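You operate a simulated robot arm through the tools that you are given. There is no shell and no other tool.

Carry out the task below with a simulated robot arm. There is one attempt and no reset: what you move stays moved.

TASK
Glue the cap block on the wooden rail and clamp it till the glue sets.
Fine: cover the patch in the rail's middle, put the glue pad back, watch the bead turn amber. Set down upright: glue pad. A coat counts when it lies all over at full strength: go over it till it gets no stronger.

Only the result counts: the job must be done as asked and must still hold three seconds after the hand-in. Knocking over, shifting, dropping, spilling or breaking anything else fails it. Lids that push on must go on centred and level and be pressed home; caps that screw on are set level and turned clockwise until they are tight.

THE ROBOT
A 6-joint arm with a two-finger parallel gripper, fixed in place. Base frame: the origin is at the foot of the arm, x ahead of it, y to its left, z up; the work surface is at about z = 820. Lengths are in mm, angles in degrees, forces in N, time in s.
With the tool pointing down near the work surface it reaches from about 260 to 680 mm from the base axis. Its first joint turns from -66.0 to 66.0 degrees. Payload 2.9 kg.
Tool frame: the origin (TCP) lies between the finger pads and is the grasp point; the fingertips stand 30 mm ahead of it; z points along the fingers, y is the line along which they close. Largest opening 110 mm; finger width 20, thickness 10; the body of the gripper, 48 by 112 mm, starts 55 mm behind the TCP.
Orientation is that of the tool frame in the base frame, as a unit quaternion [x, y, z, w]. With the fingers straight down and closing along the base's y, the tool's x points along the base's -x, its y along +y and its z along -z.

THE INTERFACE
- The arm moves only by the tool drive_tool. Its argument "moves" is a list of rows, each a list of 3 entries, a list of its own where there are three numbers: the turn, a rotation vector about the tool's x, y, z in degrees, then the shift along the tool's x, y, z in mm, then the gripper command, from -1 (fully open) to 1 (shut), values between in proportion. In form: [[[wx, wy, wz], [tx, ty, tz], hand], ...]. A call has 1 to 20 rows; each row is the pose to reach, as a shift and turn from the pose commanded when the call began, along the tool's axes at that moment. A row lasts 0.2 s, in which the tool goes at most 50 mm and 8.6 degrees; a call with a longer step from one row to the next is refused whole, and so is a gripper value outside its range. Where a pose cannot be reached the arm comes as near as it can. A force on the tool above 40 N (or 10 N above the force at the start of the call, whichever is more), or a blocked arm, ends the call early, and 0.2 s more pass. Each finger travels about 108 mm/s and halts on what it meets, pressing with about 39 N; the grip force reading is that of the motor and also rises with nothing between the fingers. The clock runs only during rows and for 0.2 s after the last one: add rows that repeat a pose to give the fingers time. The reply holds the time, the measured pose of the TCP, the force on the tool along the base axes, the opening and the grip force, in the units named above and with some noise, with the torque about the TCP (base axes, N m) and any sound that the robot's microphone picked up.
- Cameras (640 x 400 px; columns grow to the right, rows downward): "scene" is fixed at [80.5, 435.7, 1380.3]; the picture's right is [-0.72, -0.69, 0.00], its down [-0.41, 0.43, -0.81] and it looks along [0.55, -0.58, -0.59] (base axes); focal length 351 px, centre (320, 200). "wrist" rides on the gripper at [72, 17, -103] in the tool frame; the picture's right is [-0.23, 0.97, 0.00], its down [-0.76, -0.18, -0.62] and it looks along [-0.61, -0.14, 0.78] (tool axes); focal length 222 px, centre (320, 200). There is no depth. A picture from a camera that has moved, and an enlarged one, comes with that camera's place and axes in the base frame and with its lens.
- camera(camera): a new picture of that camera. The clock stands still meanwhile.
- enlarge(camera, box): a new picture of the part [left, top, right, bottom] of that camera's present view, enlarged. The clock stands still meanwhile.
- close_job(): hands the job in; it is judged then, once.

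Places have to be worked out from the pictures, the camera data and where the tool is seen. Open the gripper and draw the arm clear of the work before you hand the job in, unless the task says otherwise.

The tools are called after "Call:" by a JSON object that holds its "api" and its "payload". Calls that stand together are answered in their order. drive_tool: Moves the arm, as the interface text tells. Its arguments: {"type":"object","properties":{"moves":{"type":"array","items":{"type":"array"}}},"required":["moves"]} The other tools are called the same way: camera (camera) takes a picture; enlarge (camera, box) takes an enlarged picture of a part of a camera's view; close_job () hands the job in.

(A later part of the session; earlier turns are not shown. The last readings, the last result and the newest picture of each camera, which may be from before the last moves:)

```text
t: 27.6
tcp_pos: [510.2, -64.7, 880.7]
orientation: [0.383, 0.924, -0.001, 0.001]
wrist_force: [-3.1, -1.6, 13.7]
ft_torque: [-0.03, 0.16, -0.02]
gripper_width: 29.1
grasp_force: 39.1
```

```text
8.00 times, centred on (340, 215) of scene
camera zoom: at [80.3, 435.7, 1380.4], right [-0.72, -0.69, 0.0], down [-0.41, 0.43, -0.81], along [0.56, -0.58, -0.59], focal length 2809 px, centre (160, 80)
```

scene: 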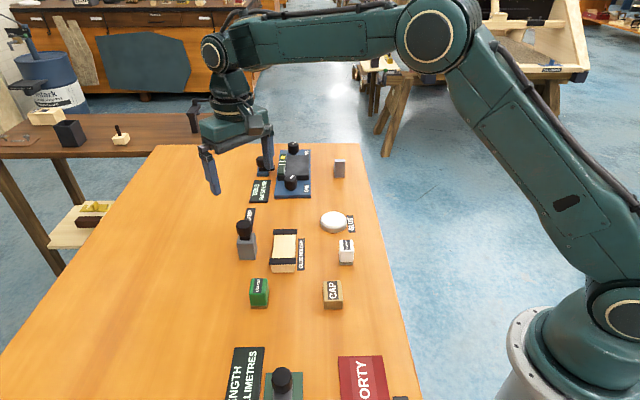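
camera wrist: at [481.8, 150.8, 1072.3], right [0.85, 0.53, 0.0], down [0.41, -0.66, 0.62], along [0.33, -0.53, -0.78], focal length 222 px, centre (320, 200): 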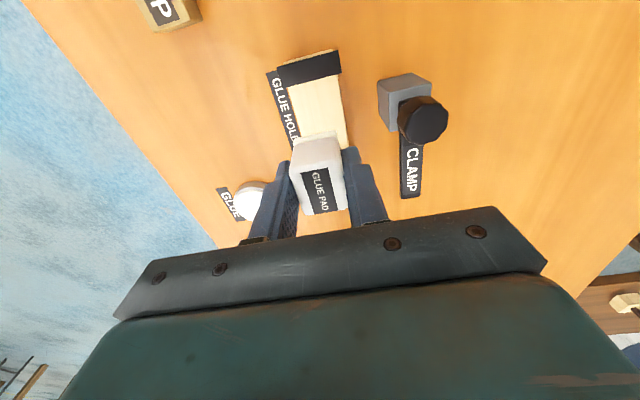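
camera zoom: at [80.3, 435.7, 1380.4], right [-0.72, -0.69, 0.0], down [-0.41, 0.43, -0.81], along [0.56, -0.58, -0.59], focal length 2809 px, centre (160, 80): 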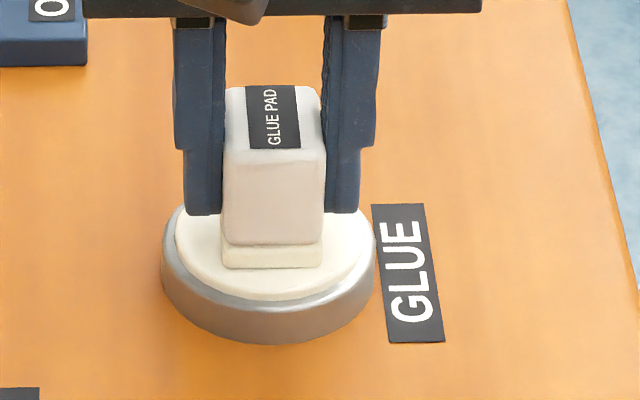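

Pad reloaded. I'm returning to the rail and starting another set of passes.

Call:
{"api": "drive_tool", "payload": {"moves": [[[0, 0, 0], [0, 0, -30], 0.8], [[0, 0, 0], [0, 0, -80], 0.8], [[0, 0, 0], [33, 38, -80], 0.8], [[0, 0, 0], [66, 76, -80], 0.8], [[0, 0, 0], [99.7, 114.5, -80], 0.8], [[0, 0, 0], [99.7, 114.5, -45], 0.8], [[0, 0, 0], [99.7, 114.5, -15], 0.8], [[0, 0, 0], [99.7, 114.5, -8], 0.8], [[0, 0, 0], [99.7, 114.5, -6.5], 0.8], [[0, 0, 0], [99.7, 114.5, -6.5], 0.8]]}}

Call:
{"api": "drive_tool", "payload": {"moves": [[[0, 0, 0], [-8, 0, 0], 0.8], [[0, 0, 0], [-17, 0, 0], 0.8], [[0, 0, 0], [-17, -8, 0], 0.8], [[0, 0, 0], [-8, -8, 0], 0.8], [[0, 0, 0], [0, -8, 0], 0.8], [[0, 0, 0], [8, -8, 0], 0.8], [[0, 0, 0], [17, -8, 0], 0.8], [[0, 0, 0], [17, 0, 0], 0.8], [[0, 0, 0], [8, 0, 0], 0.8], [[0, 0, 0], [0, 0, 0], 0.8], [[0, 0, 0], [-8, 0, 0], 0.8], [[0, 0, 0], [-17, 0, 0], 0.8], [[0, 0, 0], [-17, 8, 0], 0.8], [[0, 0, 0], [-8, 8, 0], 0.8], [[0, 0, 0], [0, 8, 0], 0.8], [[0, 0, 0], [8, 8, 0], 0.8], [[0, 0, 0], [17, 8, 0], 0.8], [[0, 0, 0], [17, 0, 0], 0.8], [[0, 0, 0], [8, 0, 0], 0.8], [[0, 0, 0], [0, 0, 0], 0.8]]}}

Call:
{"api": "drive_tool", "payload": {"moves": [[[0, 0, 0], [-8, 0, 0], 0.8], [[0, 0, 0], [-17, 0, 0], 0.8], [[0, 0, 0], [-17, -8, 0], 0.8], [[0, 0, 0], [-8, -8, 0], 0.8], [[0, 0, 0], [0, -8, 0], 0.8], [[0, 0, 0], [8, -8, 0], 0.8], [[0, 0, 0], [17, -8, 0], 0.8], [[0, 0, 0], [17, 0, 0], 0.8], [[0, 0, 0], [17, 8, 0], 0.8], [[0, 0, 0], [8, 8, 0], 0.8], [[0, 0, 0], [0, 8, 0], 0.8], [[0, 0, 0], [-8, 8, 0], 0.8], [[0, 0, 0], [-17, 8, 0], 0.8], [[0, 0, 0], [-17, 0, 0], 0.8], [[0, 0, 0], [0, 0, 0], 0.8], [[0, 0, 0], [0, 0, -30], 0.8], [[0, 0, 0], [-25, 0, -70], 0.8], [[0, 0, 0], [-50, 0, -80], 0.8], [[0, 0, 0], [-50, 0, -80], 0.8]]}}

Call:
{"api": "enlarge", "payload": {"camera": "wrist", "box": [260, 20, 360, 120]}}

Call:
{"api": "enlarge", "payload": {"camera": "scene", "box": [270, 220, 300, 260]}}

```text
refused: row 3 steps farther than a row can; nothing moved
```

```text
t: 31.8
tcp_pos: [509.9, -62.2, 880.2]
orientation: [0.382, 0.924, 0.0, -0.001]
wrist_force: [-3.1, 3.1, 12.3]
ft_torque: [0.1, 0.09, 0.02]
gripper_width: 28.9
grasp_force: 38.7
```

```text
t: 35.8
tcp_pos: [546.0, -99.3, 961.2]
orientation: [0.383, 0.924, 0.0, -0.001]
wrist_force: [0.9, -0.4, 0.1]
ft_torque: [0.01, 0.01, 0.01]
gripper_width: 28.9
grasp_force: 39.1
```

```text
4.00 times, centred on (310, 70) of wrist
camera zoom: at [507.3, -36.3, 1064.6], right [0.85, 0.53, 0.0], down [0.41, -0.66, 0.62], along [0.33, -0.53, -0.78], focal length 888 px, centre (360, 720)
```

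zoom: 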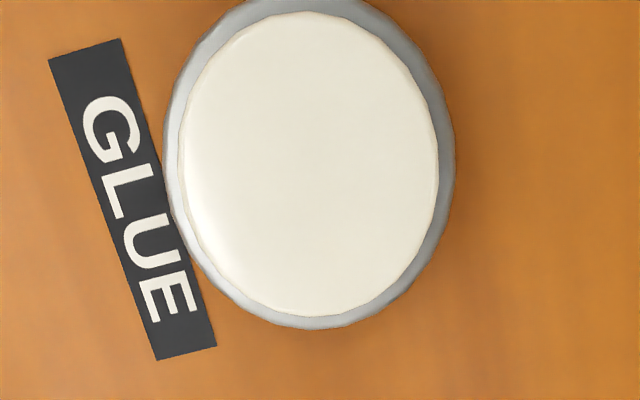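

```text
10.00 times, centred on (285, 240) of scene
camera zoom: at [80.6, 435.7, 1380.3], right [-0.73, -0.69, 0.0], down [-0.41, 0.43, -0.81], along [0.55, -0.58, -0.59], focal length 3512 px, centre (670, -200)
```

zoom: 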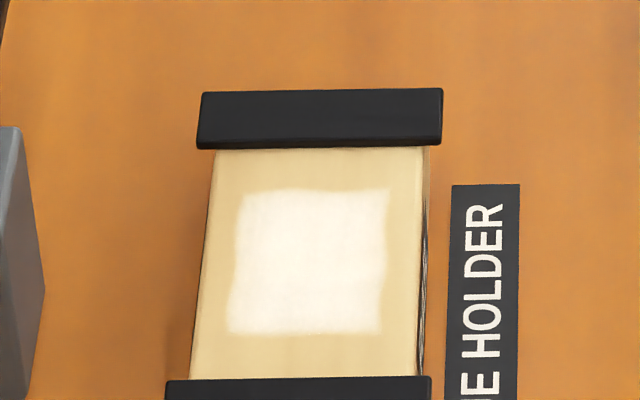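

The transfer was refused for an over-long step, so those strokes happened in the glue tin instead. I shouldn't have queued them without waiting. I'll check whether the tin moved before going on.

Call:
{"api": "enlarge", "payload": {"camera": "scene", "box": [290, 150, 390, 250]}}

Call:
{"api": "camera", "payload": {"camera": "wrist"}}

```text
4.00 times, centred on (340, 200) of scene
camera zoom: at [80.6, 435.7, 1380.3], right [-0.73, -0.69, 0.0], down [-0.41, 0.43, -0.81], along [0.55, -0.58, -0.59], focal length 1405 px, centre (240, 200)
```

zoom: 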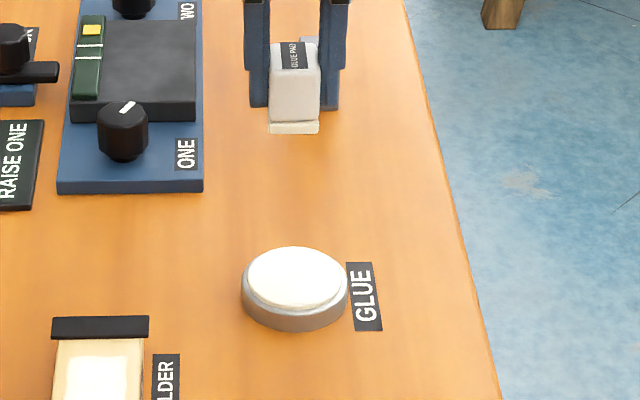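

```text
taken
camera wrist: at [507.3, -36.3, 1064.6], right [0.85, 0.53, 0.0], down [0.41, -0.66, 0.62], along [0.33, -0.53, -0.78], focal length 222 px, centre (320, 200)
```

wrist: 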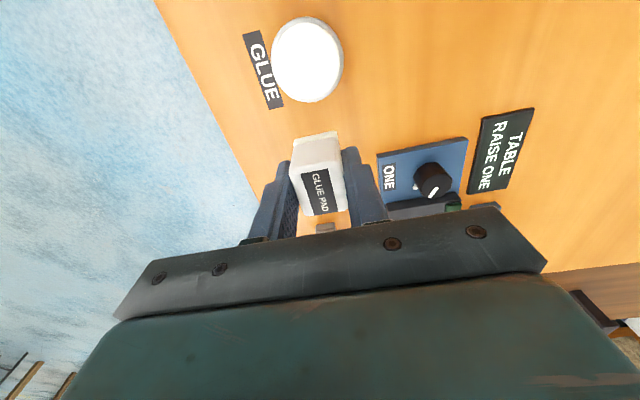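

The tin hasn't moved at all. Now the move to the rail with properly sized steps, one call at a time.

Call:
{"api": "drive_tool", "payload": {"moves": [[[0, 0, 0], [30, 23, 0], 0.8], [[0, 0, 0], [60, 46, 0], 0.8], [[0, 0, 0], [90, 69, 0], 0.8], [[0, 0, 0], [120, 92, 0], 0.8], [[0, 0, 0], [149.7, 114.5, 0], 0.8], [[0, 0, 0], [149.7, 114.5, 30], 0.8], [[0, 0, 0], [149.7, 114.5, 60], 0.8], [[0, 0, 0], [149.7, 114.5, 70], 0.8], [[0, 0, 0], [149.7, 114.5, 73], 0.8], [[0, 0, 0], [149.7, 114.5, 73], 0.8]]}}

```text
t: 38.0
tcp_pos: [520.7, 87.2, 887.7]
orientation: [0.383, 0.924, 0.0, 0.0]
wrist_force: [-0.1, -0.5, 0.2]
ft_torque: [-0.02, -0.01, 0.04]
gripper_width: 29.2
grasp_force: 38.9
```

Over the patch centre, just short of contact. I'll press 1.5 mm and stroke again.

Call:
{"api": "drive_tool", "payload": {"moves": [[[0, 0, 0], [0, 0, 1.5], 0.8], [[0, 0, 0], [-8, 0, 1.5], 0.8], [[0, 0, 0], [-17, 0, 1.5], 0.8], [[0, 0, 0], [-17, -8, 1.5], 0.8], [[0, 0, 0], [-8, -8, 1.5], 0.8], [[0, 0, 0], [0, -8, 1.5], 0.8], [[0, 0, 0], [8, -8, 1.5], 0.8], [[0, 0, 0], [17, -8, 1.5], 0.8], [[0, 0, 0], [17, 0, 1.5], 0.8], [[0, 0, 0], [8, 0, 1.5], 0.8], [[0, 0, 0], [0, 0, 1.5], 0.8], [[0, 0, 0], [-8, 0, 1.5], 0.8], [[0, 0, 0], [-17, 0, 1.5], 0.8], [[0, 0, 0], [-17, 8, 1.5], 0.8], [[0, 0, 0], [-8, 8, 1.5], 0.8], [[0, 0, 0], [0, 8, 1.5], 0.8], [[0, 0, 0], [8, 8, 1.5], 0.8], [[0, 0, 0], [17, 8, 1.5], 0.8], [[0, 0, 0], [17, 0, 1.5], 0.8], [[0, 0, 0], [0, 0, 1.5], 0.8]]}}

```text
t: 42.2
tcp_pos: [519.4, 87.6, 885.3]
orientation: [0.382, 0.924, -0.001, -0.002]
wrist_force: [-4.6, 4.0, 18.8]
ft_torque: [0.09, 0.08, 0.0]
gripper_width: 29.0
grasp_force: 39.2
```

Pressing at 19 N, so that pass landed. One more pass, then I'll lift off for inspection.

Call:
{"api": "drive_tool", "payload": {"moves": [[[0, 0, 0], [-8, 0, 0], 0.8], [[0, 0, 0], [-17, 0, 0], 0.8], [[0, 0, 0], [-17, -8, 0], 0.8], [[0, 0, 0], [-8, -8, 0], 0.8], [[0, 0, 0], [0, -8, 0], 0.8], [[0, 0, 0], [8, -8, 0], 0.8], [[0, 0, 0], [17, -8, 0], 0.8], [[0, 0, 0], [17, 0, 0], 0.8], [[0, 0, 0], [17, 8, 0], 0.8], [[0, 0, 0], [8, 8, 0], 0.8], [[0, 0, 0], [0, 8, 0], 0.8], [[0, 0, 0], [-8, 8, 0], 0.8], [[0, 0, 0], [-17, 8, 0], 0.8], [[0, 0, 0], [-17, 0, 0], 0.8], [[0, 0, 0], [0, 0, 0], 0.8], [[0, 0, 0], [0, 0, -30], 0.8], [[0, 0, 0], [-25, 0, -60], 0.8], [[0, 0, 0], [-50, 0, -81], 0.8], [[0, 0, 0], [-50, 0, -81], 0.8]]}}

Call:
{"api": "enlarge", "payload": {"camera": "wrist", "box": [260, 20, 360, 120]}}

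Call:
{"api": "enlarge", "payload": {"camera": "scene", "box": [270, 220, 300, 260]}}

```text
t: 46.2
tcp_pos: [557.9, 52.9, 966.2]
orientation: [0.383, 0.924, -0.001, 0.0]
wrist_force: [-0.3, -0.2, -0.2]
ft_torque: [-0.01, -0.01, -0.01]
gripper_width: 29.1
grasp_force: 38.9
```

```text
4.00 times, centred on (310, 70) of wrist
camera zoom: at [519.3, 116.1, 1068.9], right [0.85, 0.53, 0.0], down [0.41, -0.66, 0.62], along [0.33, -0.53, -0.78], focal length 888 px, centre (360, 720)
```

zoom: 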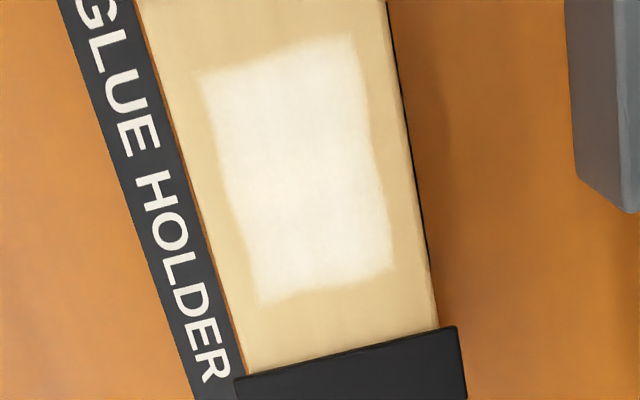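

```text
10.00 times, centred on (285, 240) of scene
camera zoom: at [80.6, 435.7, 1380.3], right [-0.73, -0.69, 0.0], down [-0.41, 0.43, -0.81], along [0.55, -0.58, -0.59], focal length 3512 px, centre (670, -200)
```

zoom: 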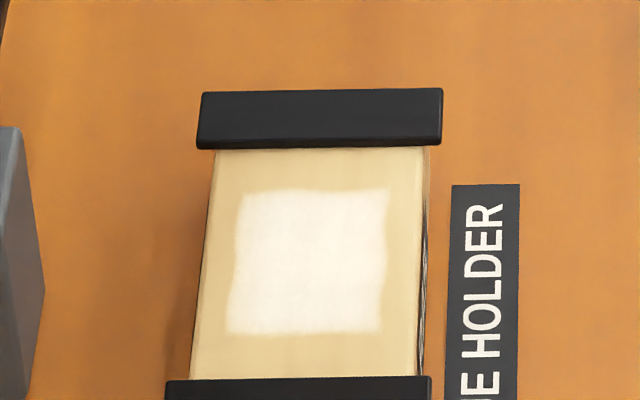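

The coat is unchanged after reloading and two more passes, so it is at full strength. Now I'll take the pad back to its original spot, at height first.

Call:
{"api": "drive_tool", "payload": {"moves": [[[0, 0, 0], [17, -33, 0], 0.8], [[0, 0, 0], [34, -67, 0], 0.8], [[0, 0, 0], [51, -100, 0], 0.8], [[0, 0, 0], [68.5, -133.8, 0], 0.8], [[0, 0, 0], [68.5, -133.8, 0], 0.8], [[0, 0, 0], [68.5, -133.8, 40], 0.8], [[0, 0, 0], [68.5, -133.8, 80], 0.8], [[0, 0, 0], [68.5, -133.8, 97], 0.8], [[0, 0, 0], [68.5, -133.8, 102], 0.8], [[0, 0, 0], [68.5, -133.8, 103], 0.8], [[0, 0, 0], [68.5, -133.8, 103], 0.8]]}}

Call:
{"api": "enlarge", "payload": {"camera": "scene", "box": [300, 180, 400, 280]}}

```text
t: 48.6
tcp_pos: [413.2, 6.4, 862.4]
orientation: [0.383, 0.924, -0.001, 0.0]
wrist_force: [-0.4, -0.2, 0.2]
ft_torque: [-0.03, 0.01, -0.04]
gripper_width: 29.2
grasp_force: 39.1
```

```text
4.00 times, centred on (350, 230) of scene
camera zoom: at [80.5, 435.7, 1380.3], right [-0.72, -0.69, 0.0], down [-0.41, 0.43, -0.81], along [0.55, -0.58, -0.59], focal length 1405 px, centre (200, 80)
```

zoom: 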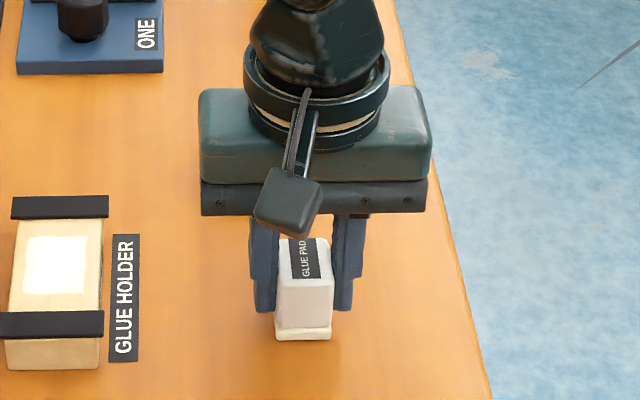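

The pad is at its old place and nearly on the table. I'll lower in 0.5 mm steps until I feel light contact.

Call:
{"api": "drive_tool", "payload": {"moves": [[[0, 0, 0], [0, 0, 0.5], 0.8], [[0, 0, 0], [0, 0, 1.0], 0.8], [[0, 0, 0], [0, 0, 1.0], 0.8]]}}

```text
t: 49.4
tcp_pos: [413.9, 5.9, 861.4]
orientation: [0.383, 0.924, 0.001, 0.001]
wrist_force: [0.4, -0.4, -0.6]
ft_torque: [0.02, 0.02, -0.01]
gripper_width: 29.0
grasp_force: 39.3
```

Call:
{"api": "drive_tool", "payload": {"moves": [[[0, 0, 0], [0, 0, 0.5], 0.8], [[0, 0, 0], [0, 0, 0.5], 0.8]]}}

```text
t: 50.0
tcp_pos: [413.9, 6.0, 862.6]
orientation: [0.382, 0.924, 0.0, 0.0]
wrist_force: [0.0, 0.0, 1.1]
ft_torque: [-0.01, -0.02, 0.02]
gripper_width: 29.0
grasp_force: 39.3
```

Call:
{"api": "drive_tool", "payload": {"moves": [[[0, 0, 0], [0, 0, 0.5], 0.8], [[0, 0, 0], [0, 0, 0.5], 0.8]]}}

```text
t: 50.6
tcp_pos: [414.7, 4.4, 861.2]
orientation: [0.383, 0.924, 0.001, 0.001]
wrist_force: [-1.2, 1.2, 11.7]
ft_torque: [0.02, 0.05, 0.01]
gripper_width: 29.0
grasp_force: 39.3
```

The pad is firmly on the table. I'll ease back 0.4 mm, open gently to 60 mm and rise.

Call:
{"api": "drive_tool", "payload": {"moves": [[[0, 0, 0], [0, 0, -0.4], 0.8], [[0, 0, 0], [0, 0, -0.4], 0.4], [[0, 0, 0], [0, 0, -0.4], 0.1], [[0, 0, 0], [0, 0, -0.4], -0.1], [[0, 0, 0], [0, 0, -0.4], -0.1], [[0, 0, 0], [0, 0, -20], -0.1], [[0, 0, 0], [0, 0, -60], -0.1], [[0, 0, 0], [0, 0, -100], -0.1], [[0, 0, 0], [0, 0, -137.5], -0.1], [[0, 0, 0], [0, 0, -137.5], -0.1]]}}

Call:
{"api": "camera", "payload": {"camera": "wrist"}}

Call:
{"api": "camera", "payload": {"camera": "scene"}}

Call:
{"api": "enlarge", "payload": {"camera": "scene", "box": [300, 180, 400, 280]}}

```text
t: 52.8
tcp_pos: [411.4, 5.5, 999.2]
orientation: [0.383, 0.924, 0.001, 0.0]
wrist_force: [0.4, 0.8, -0.2]
ft_torque: [-0.02, 0.0, 0.0]
gripper_width: 60.5
grasp_force: 0.1
```

```text
taken
camera wrist: at [372.5, 69.9, 1103.5], right [0.85, 0.53, 0.0], down [0.41, -0.66, 0.62], along [0.33, -0.53, -0.78], focal length 222 px, centre (320, 200)
```

wrist: 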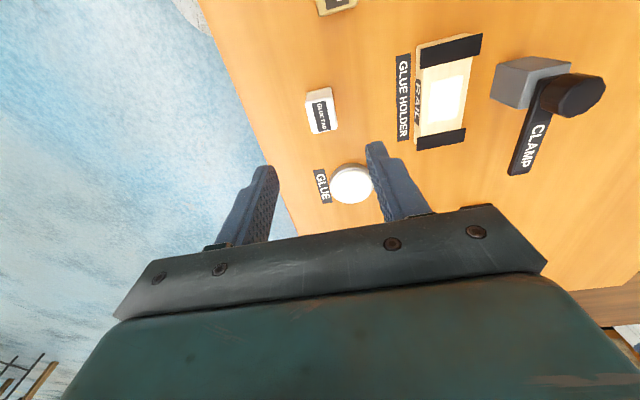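

```text
taken
```

scene: 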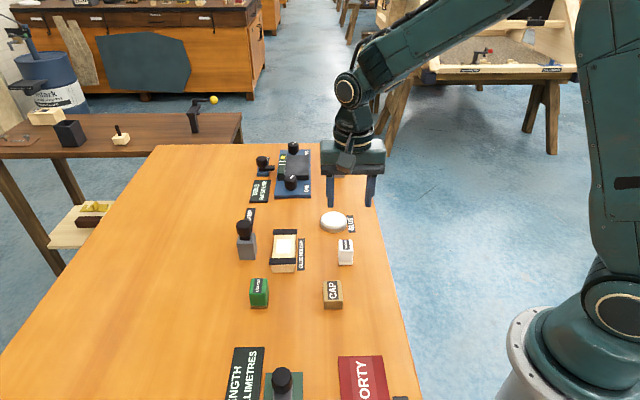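

```text
4.00 times, centred on (350, 230) of scene
camera zoom: at [80.5, 435.7, 1380.3], right [-0.72, -0.69, 0.0], down [-0.41, 0.43, -0.81], along [0.55, -0.58, -0.59], focal length 1405 px, centre (200, 80)
```

zoom: 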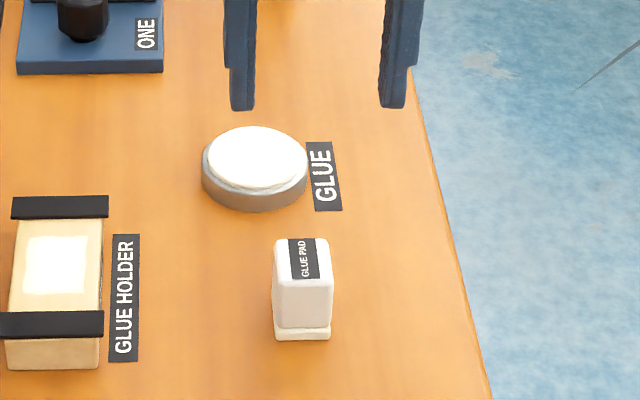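

The glue pad stands upright in its original place. Next I'll hover above the cap block.

Call:
{"api": "drive_tool", "payload": {"moves": [[[0, 0, 0], [30, 9, 0], -0.1], [[0, 0, 0], [60, 18, 0], -0.1], [[0, 0, 0], [90, 27, 0], -0.1], [[0, 0, 0], [114.4, 34.9, 0], -0.1], [[0, 0, 0], [114.4, 34.9, 0], -0.1]]}}

Call:
{"api": "camera", "payload": {"camera": "wrist"}}

Call:
{"api": "enlarge", "payload": {"camera": "wrist", "box": [240, 40, 400, 140]}}

```text
t: 54.0
tcp_pos: [353.6, 110.8, 998.8]
orientation: [0.382, 0.924, 0.0, 0.0]
wrist_force: [0.5, -0.9, 0.6]
ft_torque: [0.02, -0.01, 0.01]
gripper_width: 60.6
grasp_force: 0.1
```

```text
taken
camera wrist: at [314.8, 174.8, 1102.0], right [0.85, 0.53, 0.0], down [0.41, -0.66, 0.62], along [0.33, -0.53, -0.78], focal length 222 px, centre (320, 200)
```

wrist: 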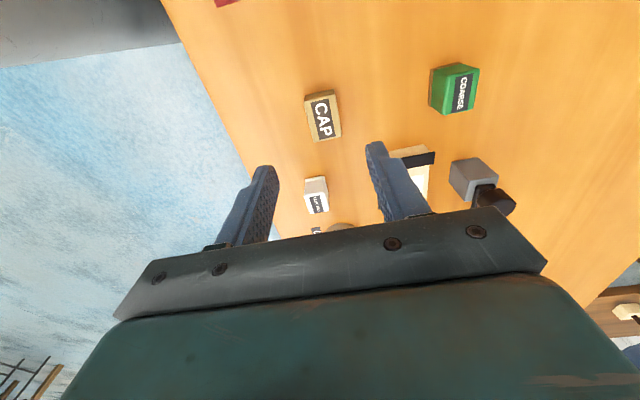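

```text
4.00 times, centred on (320, 90) of wrist
camera zoom: at [314.8, 174.8, 1102.0], right [0.85, 0.53, 0.0], down [0.41, -0.66, 0.62], along [0.33, -0.53, -0.78], focal length 888 px, centre (320, 640)
```

zoom: 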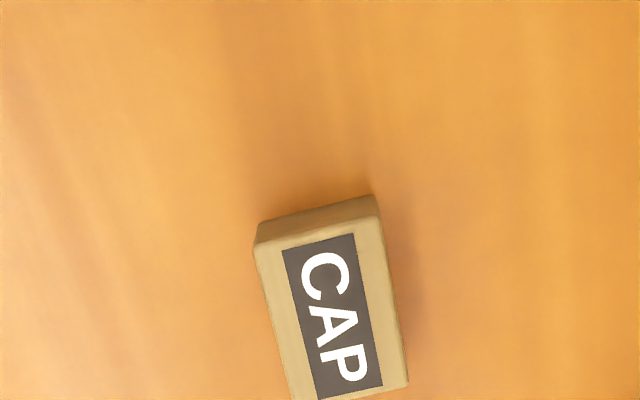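

I'll enlarge the region lower so the entire cap shows.

Call:
{"api": "enlarge", "payload": {"camera": "wrist", "box": [240, 70, 400, 170]}}

Call:
{"api": "enlarge", "payload": {"camera": "scene", "box": [300, 270, 360, 320]}}

```text
4.00 times, centred on (320, 120) of wrist
camera zoom: at [314.8, 174.8, 1102.0], right [0.85, 0.53, 0.0], down [0.41, -0.66, 0.62], along [0.33, -0.53, -0.78], focal length 888 px, centre (320, 520)
```

zoom: 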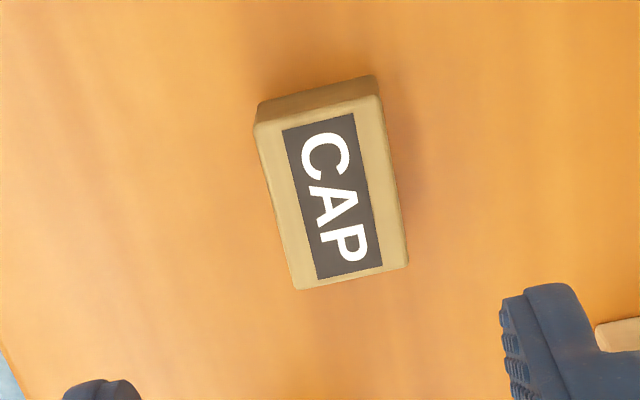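

```text
8.00 times, centred on (330, 295) of scene
camera zoom: at [80.5, 435.7, 1380.3], right [-0.72, -0.69, 0.0], down [-0.41, 0.43, -0.81], along [0.55, -0.58, -0.59], focal length 2809 px, centre (240, -560)
```

zoom: 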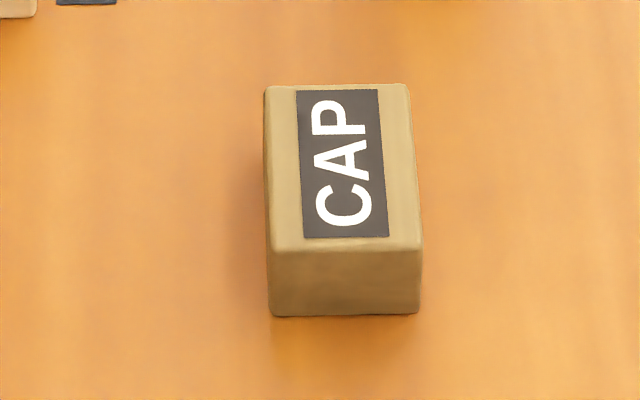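

The cap is about 35×49×25 mm and aligned with the tool, with its centre 14.4 mm ahead along −x and 0.9 mm along y. I'll shift, descend partway and check.

Call:
{"api": "drive_tool", "payload": {"moves": [[[0, 0, 0], [-14.4, 0.9, 30], -0.1], [[0, 0, 0], [-14.4, 0.9, 65], -0.1], [[0, 0, 0], [-14.4, 0.9, 90], -0.1], [[0, 0, 0], [-14.4, 0.9, 95], -0.1], [[0, 0, 0], [-14.4, 0.9, 95], -0.1]]}}

Call:
{"api": "enlarge", "payload": {"camera": "wrist", "box": [220, 80, 420, 240]}}

Call:
{"api": "enlarge", "payload": {"camera": "scene", "box": [280, 230, 380, 320]}}

```text
t: 55.2
tcp_pos: [366.4, 101.1, 903.6]
orientation: [0.383, 0.924, 0.0, 0.0]
wrist_force: [0.2, -0.4, 0.2]
ft_torque: [0.02, -0.02, 0.01]
gripper_width: 60.3
grasp_force: 0.1
```

```text
2.50 times, centred on (320, 160) of wrist
camera zoom: at [327.5, 165.4, 1006.9], right [0.85, 0.53, 0.0], down [0.41, -0.66, 0.62], along [0.33, -0.53, -0.78], focal length 555 px, centre (320, 300)
```

zoom: 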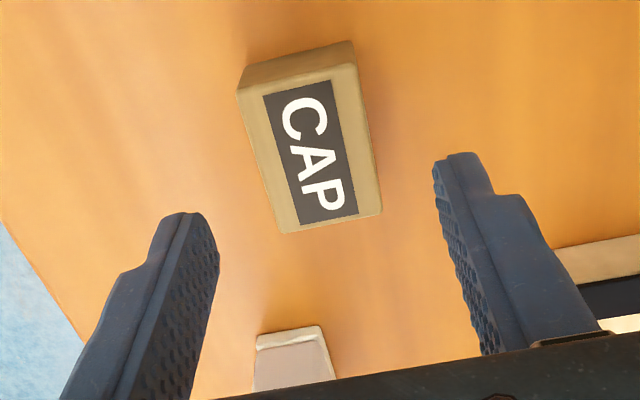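

```text
4.44 times, centred on (330, 275) of scene
camera zoom: at [80.5, 435.7, 1380.3], right [-0.72, -0.69, 0.0], down [-0.41, 0.43, -0.81], along [0.55, -0.58, -0.59], focal length 1561 px, centre (276, -133)
```

zoom: 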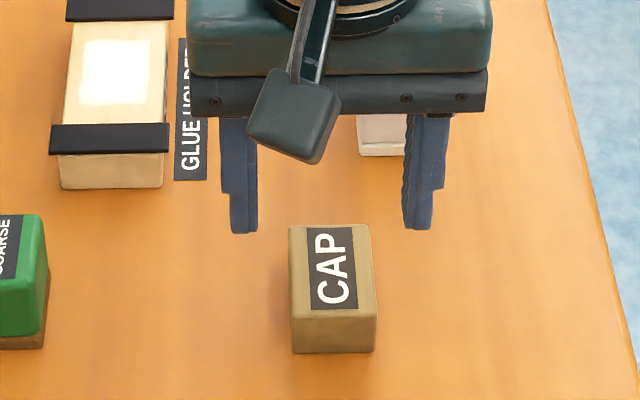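

Aligned within about 1 mm. I'll descend to z≈855 and grip.

Call:
{"api": "drive_tool", "payload": {"moves": [[[0, 0, 0], [1, -0.6, 25], -0.1], [[0, 0, 0], [1, -0.6, 43], -0.1], [[0, 0, 0], [1, -0.6, 48.8], -0.1], [[0, 0, 0], [1, -0.6, 48.8], 0.1], [[0, 0, 0], [1, -0.6, 48.8], 0.4], [[0, 0, 0], [1, -0.6, 48.8], 0.7], [[0, 0, 0], [1, -0.6, 48.8], 0.7], [[0, 0, 0], [1, -0.6, 48.8], 0.7]]}}

Call:
{"api": "enlarge", "payload": {"camera": "wrist", "box": [220, 80, 420, 240]}}

```text
t: 57.0
tcp_pos: [365.5, 102.2, 855.3]
orientation: [0.382, 0.924, 0.0, 0.0]
wrist_force: [-0.3, -0.4, 0.1]
ft_torque: [0.0, 0.0, 0.02]
gripper_width: 34.9
grasp_force: 38.8
```

```text
2.50 times, centred on (320, 160) of wrist
camera zoom: at [327.4, 165.0, 958.4], right [0.85, 0.53, 0.0], down [0.41, -0.66, 0.62], along [0.33, -0.53, -0.78], focal length 555 px, centre (320, 300)
```

zoom: 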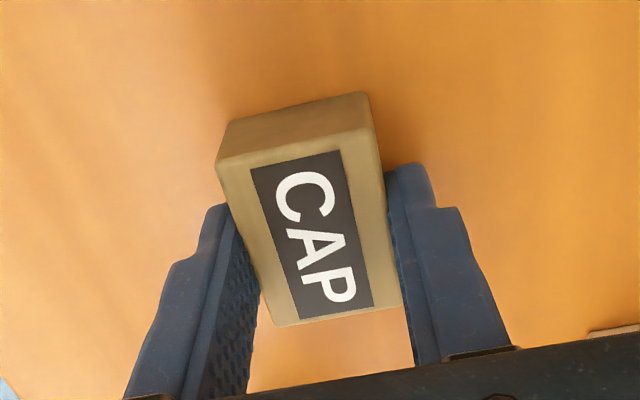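

The cap is held at 34.9 mm. I'll lift 100 mm and carry it above the patch.

Call:
{"api": "drive_tool", "payload": {"moves": [[[0, 0, 0], [0, 0, -20], 0.7], [[0, 0, 0], [0, 0, -60], 0.7], [[0, 0, 0], [0, 0, -100], 0.7], [[0, 0, 0], [-30, 24, -100], 0.7], [[0, 0, 0], [-60, 48, -100], 0.7], [[0, 0, 0], [-90, 72, -100], 0.7], [[0, 0, 0], [-124.5, 97.6, -100], 0.7], [[0, 0, 0], [-124.5, 97.6, -100], 0.7]]}}

Call:
{"api": "camera", "payload": {"camera": "wrist"}}

Call:
{"api": "enlarge", "payload": {"camera": "scene", "box": [230, 180, 350, 280]}}

```text
t: 58.8
tcp_pos: [523.7, 81.2, 954.0]
orientation: [0.383, 0.924, 0.0, 0.0]
wrist_force: [0.3, 0.0, -0.1]
ft_torque: [0.02, -0.03, 0.03]
gripper_width: 34.6
grasp_force: 39.4
```

```text
taken
camera wrist: at [484.0, 145.8, 1056.8], right [0.85, 0.53, 0.0], down [0.41, -0.66, 0.62], along [0.33, -0.53, -0.78], focal length 222 px, centre (320, 200)
```

wrist: 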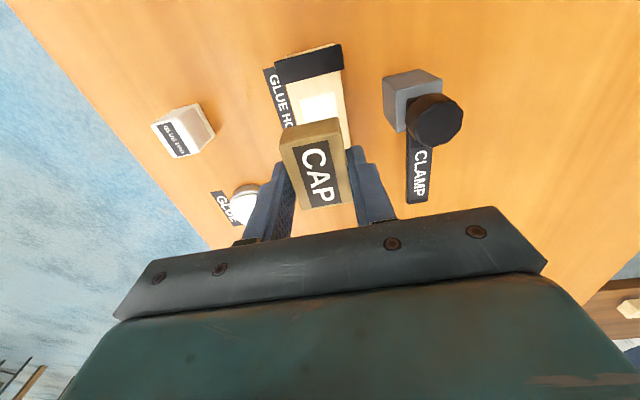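

```text
4.00 times, centred on (290, 230) of scene
camera zoom: at [80.6, 435.7, 1380.3], right [-0.73, -0.69, 0.0], down [-0.41, 0.43, -0.81], along [0.55, -0.58, -0.59], focal length 1405 px, centre (440, 80)
```

zoom: 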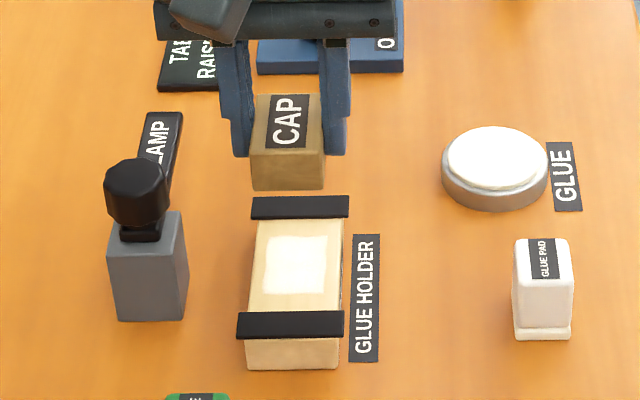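

Positioned above the rail. I'll lower the cap to about 8 mm above the rail top and check alignment.

Call:
{"api": "drive_tool", "payload": {"moves": [[[0, 0, 0], [0, 0, 30], 0.7], [[0, 0, 0], [0, 0, 60], 0.7], [[0, 0, 0], [0, 0, 68], 0.7], [[0, 0, 0], [0, 0, 68], 0.7]]}}

Call:
{"api": "enlarge", "payload": {"camera": "wrist", "box": [220, 20, 420, 220]}}

Call:
{"api": "enlarge", "payload": {"camera": "scene", "box": [250, 205, 320, 275]}}

```text
t: 59.8
tcp_pos: [523.7, 84.0, 886.0]
orientation: [0.383, 0.924, 0.0, 0.0]
wrist_force: [-0.1, -0.7, 0.0]
ft_torque: [-0.01, 0.01, -0.01]
gripper_width: 34.6
grasp_force: 39.3
```

```text
2.00 times, centred on (320, 120) of wrist
camera zoom: at [484.6, 147.6, 989.6], right [0.85, 0.53, 0.0], down [0.41, -0.66, 0.62], along [0.33, -0.53, -0.78], focal length 444 px, centre (320, 360)
```

zoom: 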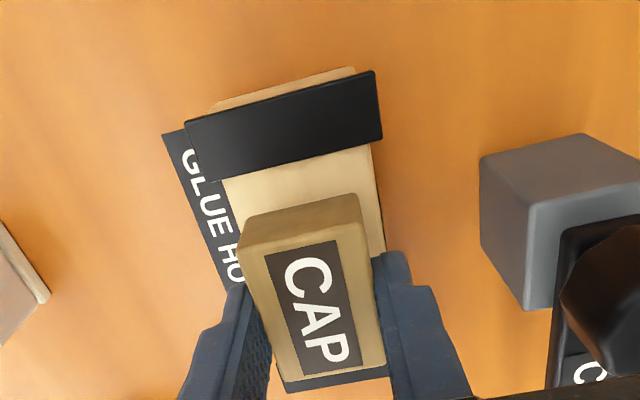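

```text
5.71 times, centred on (285, 240) of scene
camera zoom: at [80.5, 435.7, 1380.3], right [-0.72, -0.69, 0.0], down [-0.41, 0.43, -0.81], along [0.55, -0.58, -0.59], focal length 2007 px, centre (520, -29)
```

zoom: 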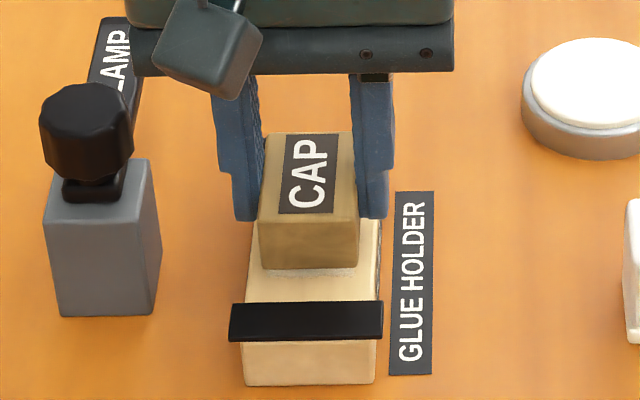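

Very close to aligned. Scene suggests about 1 mm more toward the far end, so I'll nudge and lower to 1–2 mm above the surface before the last check.

Call:
{"api": "drive_tool", "payload": {"moves": [[[0, 0, 0], [-1, -0.4, 3], 0.7], [[0, 0, 0], [-1, -0.4, 6], 0.7], [[0, 0, 0], [-1, -0.4, 6], 0.7]]}}

Call:
{"api": "enlarge", "payload": {"camera": "scene", "box": [260, 220, 310, 270]}}

Call:
{"api": "enlarge", "payload": {"camera": "wrist", "box": [220, 20, 420, 220]}}

```text
t: 60.6
tcp_pos: [524.5, 81.0, 880.5]
orientation: [0.383, 0.924, 0.0, 0.0]
wrist_force: [0.6, -0.1, -0.9]
ft_torque: [-0.02, -0.04, 0.02]
gripper_width: 34.6
grasp_force: 39.2
```

```text
8.00 times, centred on (285, 245) of scene
camera zoom: at [80.5, 435.7, 1380.3], right [-0.72, -0.69, 0.0], down [-0.41, 0.43, -0.81], along [0.55, -0.58, -0.59], focal length 2809 px, centre (600, -160)
```

zoom: 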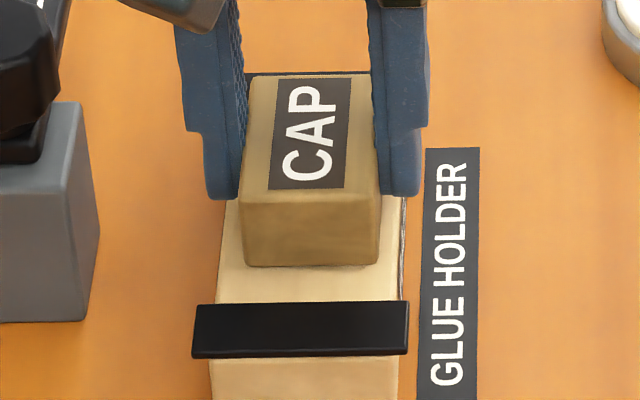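

```text
2.00 times, centred on (320, 120) of wrist
camera zoom: at [485.4, 145.4, 984.0], right [0.85, 0.53, 0.0], down [0.41, -0.66, 0.62], along [0.33, -0.53, -0.78], focal length 444 px, centre (320, 360)
```

zoom: 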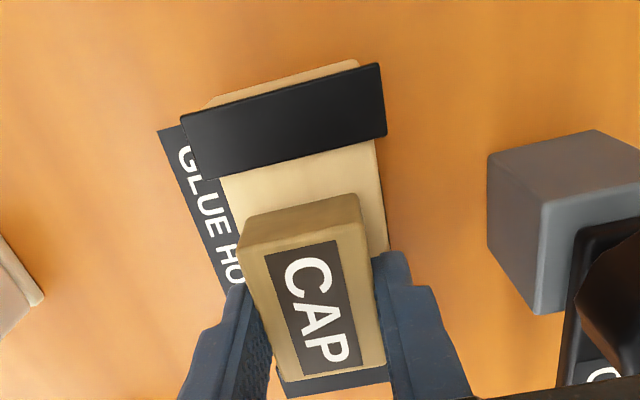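

Well centred, within about 1 mm on both axes. I'll lower until it touches.

Call:
{"api": "drive_tool", "payload": {"moves": [[[0, 0, 0], [0.5, 0, 0.5], 0.7], [[0, 0, 0], [0.5, 0, 1], 0.7], [[0, 0, 0], [0.5, 0, 1.5], 0.7], [[0, 0, 0], [0.5, 0, 1.5], 0.7]]}}

```text
t: 61.6
tcp_pos: [523.2, 82.1, 877.7]
orientation: [0.383, 0.924, 0.0, 0.0]
wrist_force: [0.0, -0.7, -0.5]
ft_torque: [-0.01, -0.01, 0.0]
gripper_width: 34.4
grasp_force: 39.0
```

Call:
{"api": "drive_tool", "payload": {"moves": [[[0, 0, 0], [0, 0, 0.5], 0.7], [[0, 0, 0], [0, 0, 1], 0.7], [[0, 0, 0], [0, 0, 1], 0.7]]}}

```text
t: 62.4
tcp_pos: [524.5, 82.2, 877.1]
orientation: [0.381, 0.924, 0.001, 0.0]
wrist_force: [-3.3, 2.2, 10.6]
ft_torque: [0.07, 0.16, 0.02]
gripper_width: 34.8
grasp_force: 38.7
```

Contact at about 10 N. I'll open gently and rise to look at the seated cap.

Call:
{"api": "drive_tool", "payload": {"moves": [[[0, 0, 0], [0, 0, -0.3], 0.7], [[0, 0, 0], [0, 0, -0.3], 0.3], [[0, 0, 0], [0, 0, -0.3], 0.05], [[0, 0, 0], [0, 0, -0.3], 0.05], [[0, 0, 0], [0, 0, -20], 0.05], [[0, 0, 0], [0, 0, -50], 0.05], [[0, 0, 0], [-30, 0, -90], 0.05], [[0, 0, 0], [-50, 0, -110], 0.05], [[0, 0, 0], [-50, 0, -110], 0.05]]}}

Call:
{"api": "camera", "payload": {"camera": "wrist"}}

Call:
{"api": "enlarge", "payload": {"camera": "scene", "box": [230, 190, 330, 290]}}

Call:
{"api": "enlarge", "payload": {"camera": "wrist", "box": [240, 0, 480, 150]}}

```text
t: 64.4
tcp_pos: [559.2, 46.0, 987.7]
orientation: [0.382, 0.924, 0.0, 0.0]
wrist_force: [0.3, -0.2, 1.5]
ft_torque: [0.01, -0.02, 0.03]
gripper_width: 51.9
grasp_force: 0.1
```

```text
taken
camera wrist: at [519.6, 110.4, 1090.5], right [0.85, 0.53, 0.0], down [0.41, -0.66, 0.62], along [0.33, -0.53, -0.78], focal length 222 px, centre (320, 200)
```

wrist: 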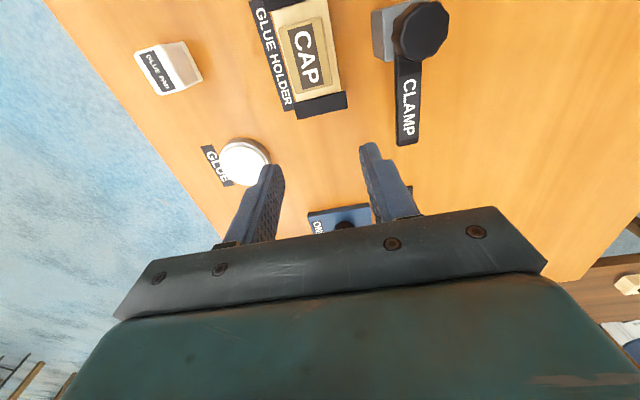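

```text
4.00 times, centred on (280, 240) of scene
camera zoom: at [80.6, 435.7, 1380.3], right [-0.73, -0.69, 0.0], down [-0.41, 0.43, -0.81], along [0.55, -0.58, -0.59], focal length 1405 px, centre (480, 40)
```

zoom: 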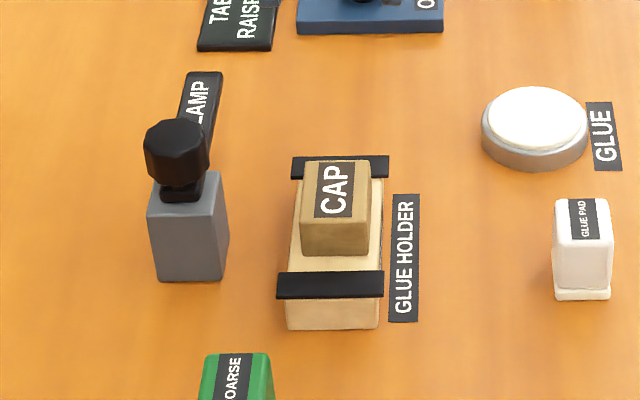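

```text
2.67 times, centred on (360, 75) of wrist
camera zoom: at [519.6, 110.4, 1090.5], right [0.85, 0.53, 0.0], down [0.41, -0.66, 0.62], along [0.33, -0.53, -0.78], focal length 592 px, centre (213, 533)
```

zoom: 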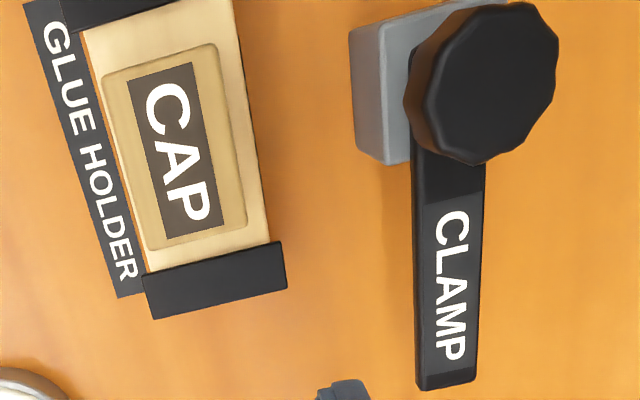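

The cap is seated squarely on the patch. The clamp knob, about 33 mm across with its top at z≈908, sits on the pivot at about (579.5,141.7), and the bar top is at z≈880. I'll hover over the knob, turning the tool back 90° so there's room to turn clockwise.

Call:
{"api": "drive_tool", "payload": {"moves": [[[0, 0, -8.5], [8, 10, 0], -0.1], [[0, 0, -17], [16, 20, 0], -0.1], [[0, 0, -25.5], [24, 32, 0], -0.1], [[0, 0, -34], [32, 45, 0], -0.1], [[0, 0, -42.5], [40, 58, 0], -0.1], [[0, 0, -51], [48, 70, 0], -0.1], [[0, 0, -59.5], [52.9, 81.2, 0], -0.1], [[0, 0, -68], [52.9, 81.2, 0], -0.1], [[0, 0, -76.5], [52.9, 81.2, 0], -0.1], [[0, 0, -85], [52.9, 81.2, 0], -0.1], [[0, 0, -90], [52.9, 81.2, 0], -0.1], [[0, 0, -90], [52.9, 81.2, 0], -0.1]]}}

Call:
{"api": "camera", "payload": {"camera": "wrist"}}

Call:
{"api": "enlarge", "payload": {"camera": "wrist", "box": [220, 40, 420, 200]}}

Call:
{"api": "enlarge", "payload": {"camera": "scene", "box": [200, 180, 320, 280]}}

```text
t: 67.0
tcp_pos: [579.8, 142.8, 988.4]
orientation: [-0.384, 0.923, 0.0, 0.0]
wrist_force: [-0.1, 0.7, 0.4]
ft_torque: [0.01, 0.0, 0.0]
gripper_width: 60.8
grasp_force: 0.0
```

```text
taken
camera wrist: at [516.5, 103.2, 1091.5], right [-0.53, 0.85, 0.0], down [0.66, 0.41, 0.62], along [0.53, 0.33, -0.78], focal length 222 px, centre (320, 200)
```

wrist: 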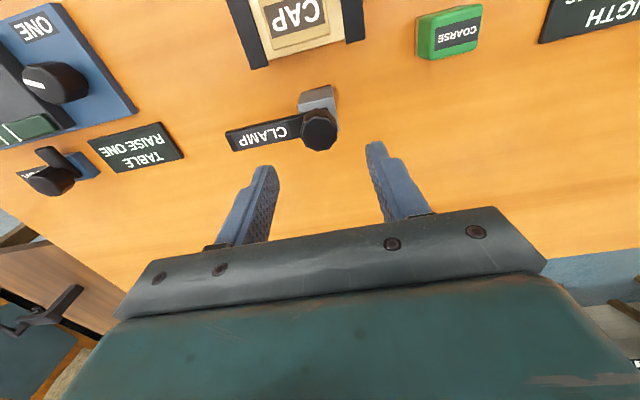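

```text
2.50 times, centred on (320, 120) of wrist
camera zoom: at [516.5, 103.2, 1091.5], right [-0.53, 0.85, 0.0], down [0.66, 0.41, 0.62], along [0.53, 0.33, -0.78], focal length 555 px, centre (320, 400)
```

zoom: 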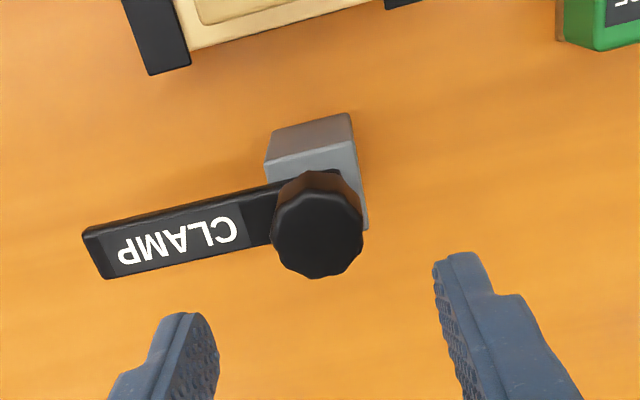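

```text
4.00 times, centred on (260, 230) of scene
camera zoom: at [80.5, 435.7, 1380.3], right [-0.72, -0.69, 0.0], down [-0.41, 0.43, -0.81], along [0.55, -0.58, -0.59], focal length 1405 px, centre (560, 80)
```

zoom: 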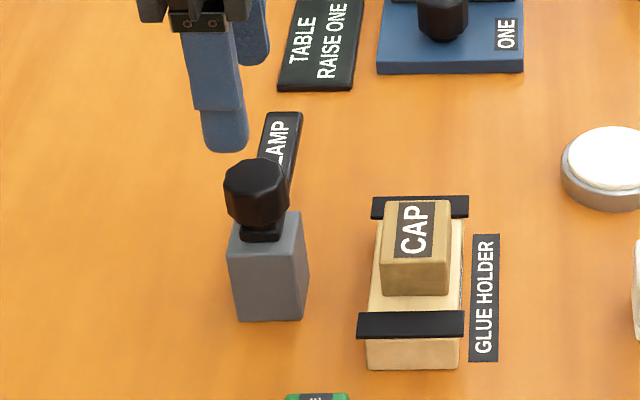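

The knob is right under the tool, offset only about 1 mm. I'll descend to TCP z≈917 so the fingertips stay above the bar, and grip the knob.

Call:
{"api": "drive_tool", "payload": {"moves": [[[0, 0, 0], [0, -0.8, 30], -0.1], [[0, 0, 0], [0, -0.8, 55], -0.1], [[0, 0, 0], [0, -0.8, 67], -0.1], [[0, 0, 0], [0, -0.8, 71.5], -0.1], [[0, 0, 0], [0, -0.8, 71.5], 0.1], [[0, 0, 0], [0, -0.8, 71.5], 0.4], [[0, 0, 0], [0, -0.8, 71.5], 0.7], [[0, 0, 0], [0, -0.8, 71.5], 0.7], [[0, 0, 0], [0, -0.8, 71.5], 0.7]]}}

Call:
{"api": "enlarge", "payload": {"camera": "scene", "box": [200, 180, 320, 280]}}

Call:
{"api": "camera", "payload": {"camera": "wrist"}}

```text
t: 69.0
tcp_pos: [580.0, 140.8, 915.2]
orientation: [-0.383, 0.924, 0.001, 0.0]
wrist_force: [-2.0, 0.7, -3.2]
ft_torque: [-0.28, -0.49, 0.01]
gripper_width: 31.2
grasp_force: 44.9
```

```text
4.00 times, centred on (260, 230) of scene
camera zoom: at [80.5, 435.7, 1380.3], right [-0.72, -0.69, 0.0], down [-0.41, 0.43, -0.81], along [0.55, -0.58, -0.59], focal length 1405 px, centre (560, 80)
```

zoom: 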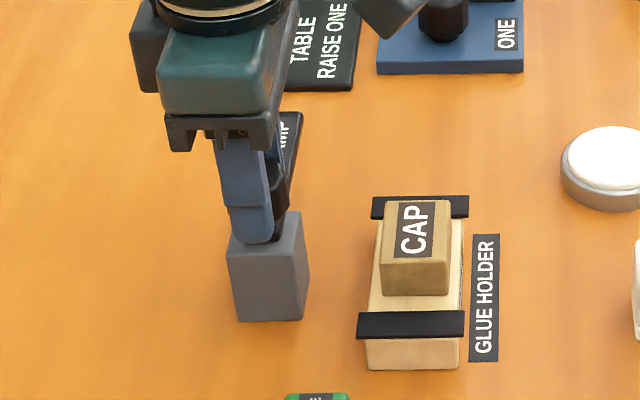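

```text
taken
camera wrist: at [516.2, 102.1, 1019.2], right [-0.53, 0.85, 0.0], down [0.66, 0.41, 0.62], along [0.53, 0.33, -0.78], focal length 222 px, centre (320, 200)
```

wrist: 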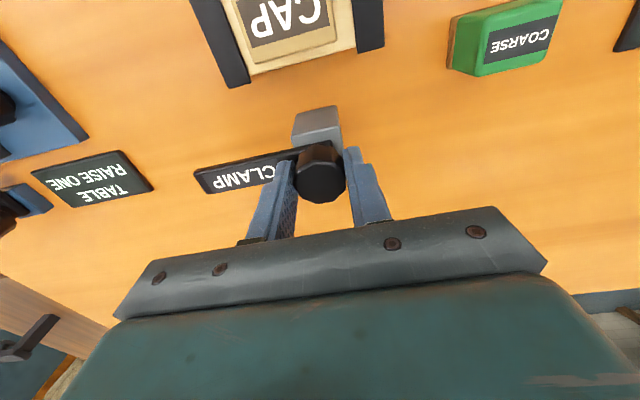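

The knob is gripped at 31 mm. I'll turn it clockwise 17° and see what moves.

Call:
{"api": "drive_tool", "payload": {"moves": [[[0, 0, 6], [0, 0, 0], 0.7], [[0, 0, 12], [0, 0, 0], 0.7], [[0, 0, 17], [0, 0, 0], 0.7], [[0, 0, 17], [0, 0, 0], 0.7]]}}

Call:
{"api": "enlarge", "payload": {"camera": "scene", "box": [200, 180, 320, 280]}}

Call:
{"api": "camera", "payload": {"camera": "wrist"}}

```text
t: 70.0
tcp_pos: [580.3, 140.7, 914.8]
orientation: [-0.242, 0.97, -0.001, -0.001]
wrist_force: [-5.3, 4.0, -11.6]
ft_torque: [-0.09, -0.83, -0.03]
gripper_width: 31.3
grasp_force: 45.4
```

```text
4.00 times, centred on (260, 230) of scene
camera zoom: at [80.6, 435.9, 1380.3], right [-0.72, -0.69, 0.0], down [-0.41, 0.43, -0.81], along [0.55, -0.58, -0.59], focal length 1405 px, centre (560, 80)
```

zoom: 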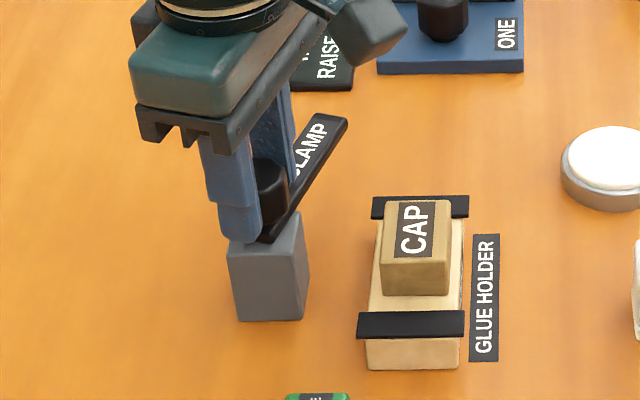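

```text
taken
camera wrist: at [507.5, 122.6, 1019.3], right [-0.26, 0.97, 0.0], down [0.76, 0.2, 0.62], along [0.6, 0.16, -0.78], focal length 222 px, centre (320, 200)
```

wrist: 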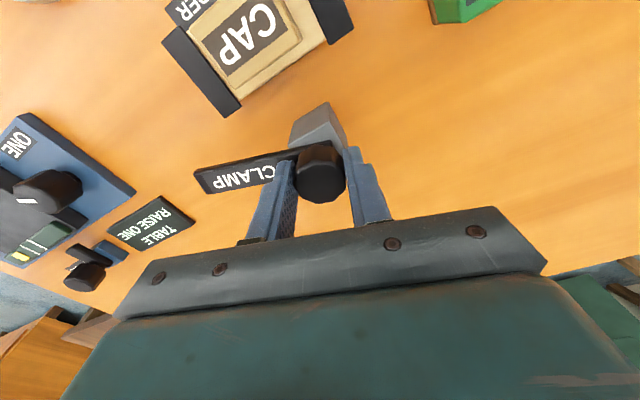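

The bar turns with the knob and the tool is pulled down (−11.6 N), so the knob screws downward at roughly 0.04 mm per degree. I'll follow it down while turning.

Call:
{"api": "drive_tool", "payload": {"moves": [[[0, 0, 0], [0, 0, 0.8], 0.7], [[0, 0, 6], [0, 0, 1.0], 0.7], [[0, 0, 12], [0, 0, 1.3], 0.7], [[0, 0, 18], [0, 0, 1.5], 0.7], [[0, 0, 24], [0, 0, 1.8], 0.7], [[0, 0, 24], [0, 0, 1.8], 0.7]]}}

Call:
{"api": "enlarge", "payload": {"camera": "scene", "box": [200, 180, 320, 280]}}

```text
t: 71.4
tcp_pos: [579.5, 140.5, 915.3]
orientation: [-0.035, 0.999, 0.0, -0.001]
wrist_force: [-23.5, 4.8, 12.1]
ft_torque: [0.61, 0.35, -0.02]
gripper_width: 31.3
grasp_force: 45.0
```

```text
4.00 times, centred on (260, 230) of scene
camera zoom: at [79.7, 435.7, 1380.4], right [-0.72, -0.69, 0.0], down [-0.41, 0.43, -0.81], along [0.56, -0.58, -0.59], focal length 1405 px, centre (560, 80)
```

zoom: 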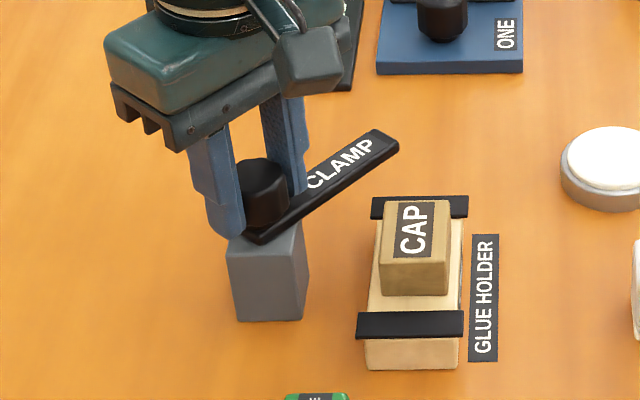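

The knob isn't descending after all, since force is now +12 N up with −23 N in x. I'll relieve those by raising 0.9 mm and shifting slightly, then check.

Call:
{"api": "drive_tool", "payload": {"moves": [[[0, 0, 0], [0.6, 0, -0.5], 0.7], [[0, 0, 0], [1.2, 0, -0.9], 0.7], [[0, 0, 0], [1.2, 0, -0.9], 0.7]]}}

```text
t: 72.2
tcp_pos: [579.4, 141.7, 915.7]
orientation: [-0.034, 0.999, 0.001, 0.001]
wrist_force: [-7.4, 9.4, 3.7]
ft_torque: [-0.32, 0.71, -0.01]
gripper_width: 31.5
grasp_force: 44.8
```

Forces are relieved. I'll continue the clockwise turn by another 24°.

Call:
{"api": "drive_tool", "payload": {"moves": [[[0, 0, 0], [0.4, 0.5, -0.2], 0.7], [[0, 0, 6], [0.4, 0.5, -0.2], 0.7], [[0, 0, 12], [0.4, 0.5, -0.2], 0.7], [[0, 0, 18], [0.4, 0.5, -0.2], 0.7], [[0, 0, 24], [0.4, 0.5, -0.2], 0.7], [[0, 0, 24], [0.4, 0.5, -0.2], 0.7]]}}

Call:
{"api": "enlarge", "payload": {"camera": "scene", "box": [200, 180, 320, 280]}}

```text
t: 73.6
tcp_pos: [578.3, 142.2, 916.0]
orientation: [0.174, 0.985, 0.0, 0.0]
wrist_force: [5.0, 10.7, -10.6]
ft_torque: [-0.63, -0.86, 0.01]
gripper_width: 31.5
grasp_force: 44.7
```

```text
4.00 times, centred on (260, 230) of scene
camera zoom: at [80.9, 436.0, 1380.2], right [-0.72, -0.69, 0.0], down [-0.41, 0.43, -0.81], along [0.55, -0.58, -0.59], focal length 1405 px, centre (560, 80)
```

zoom: 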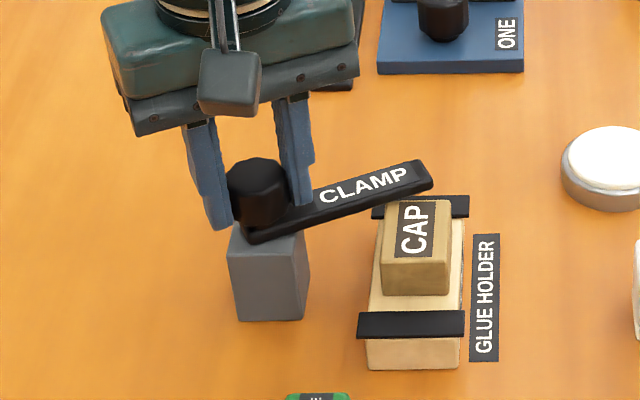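

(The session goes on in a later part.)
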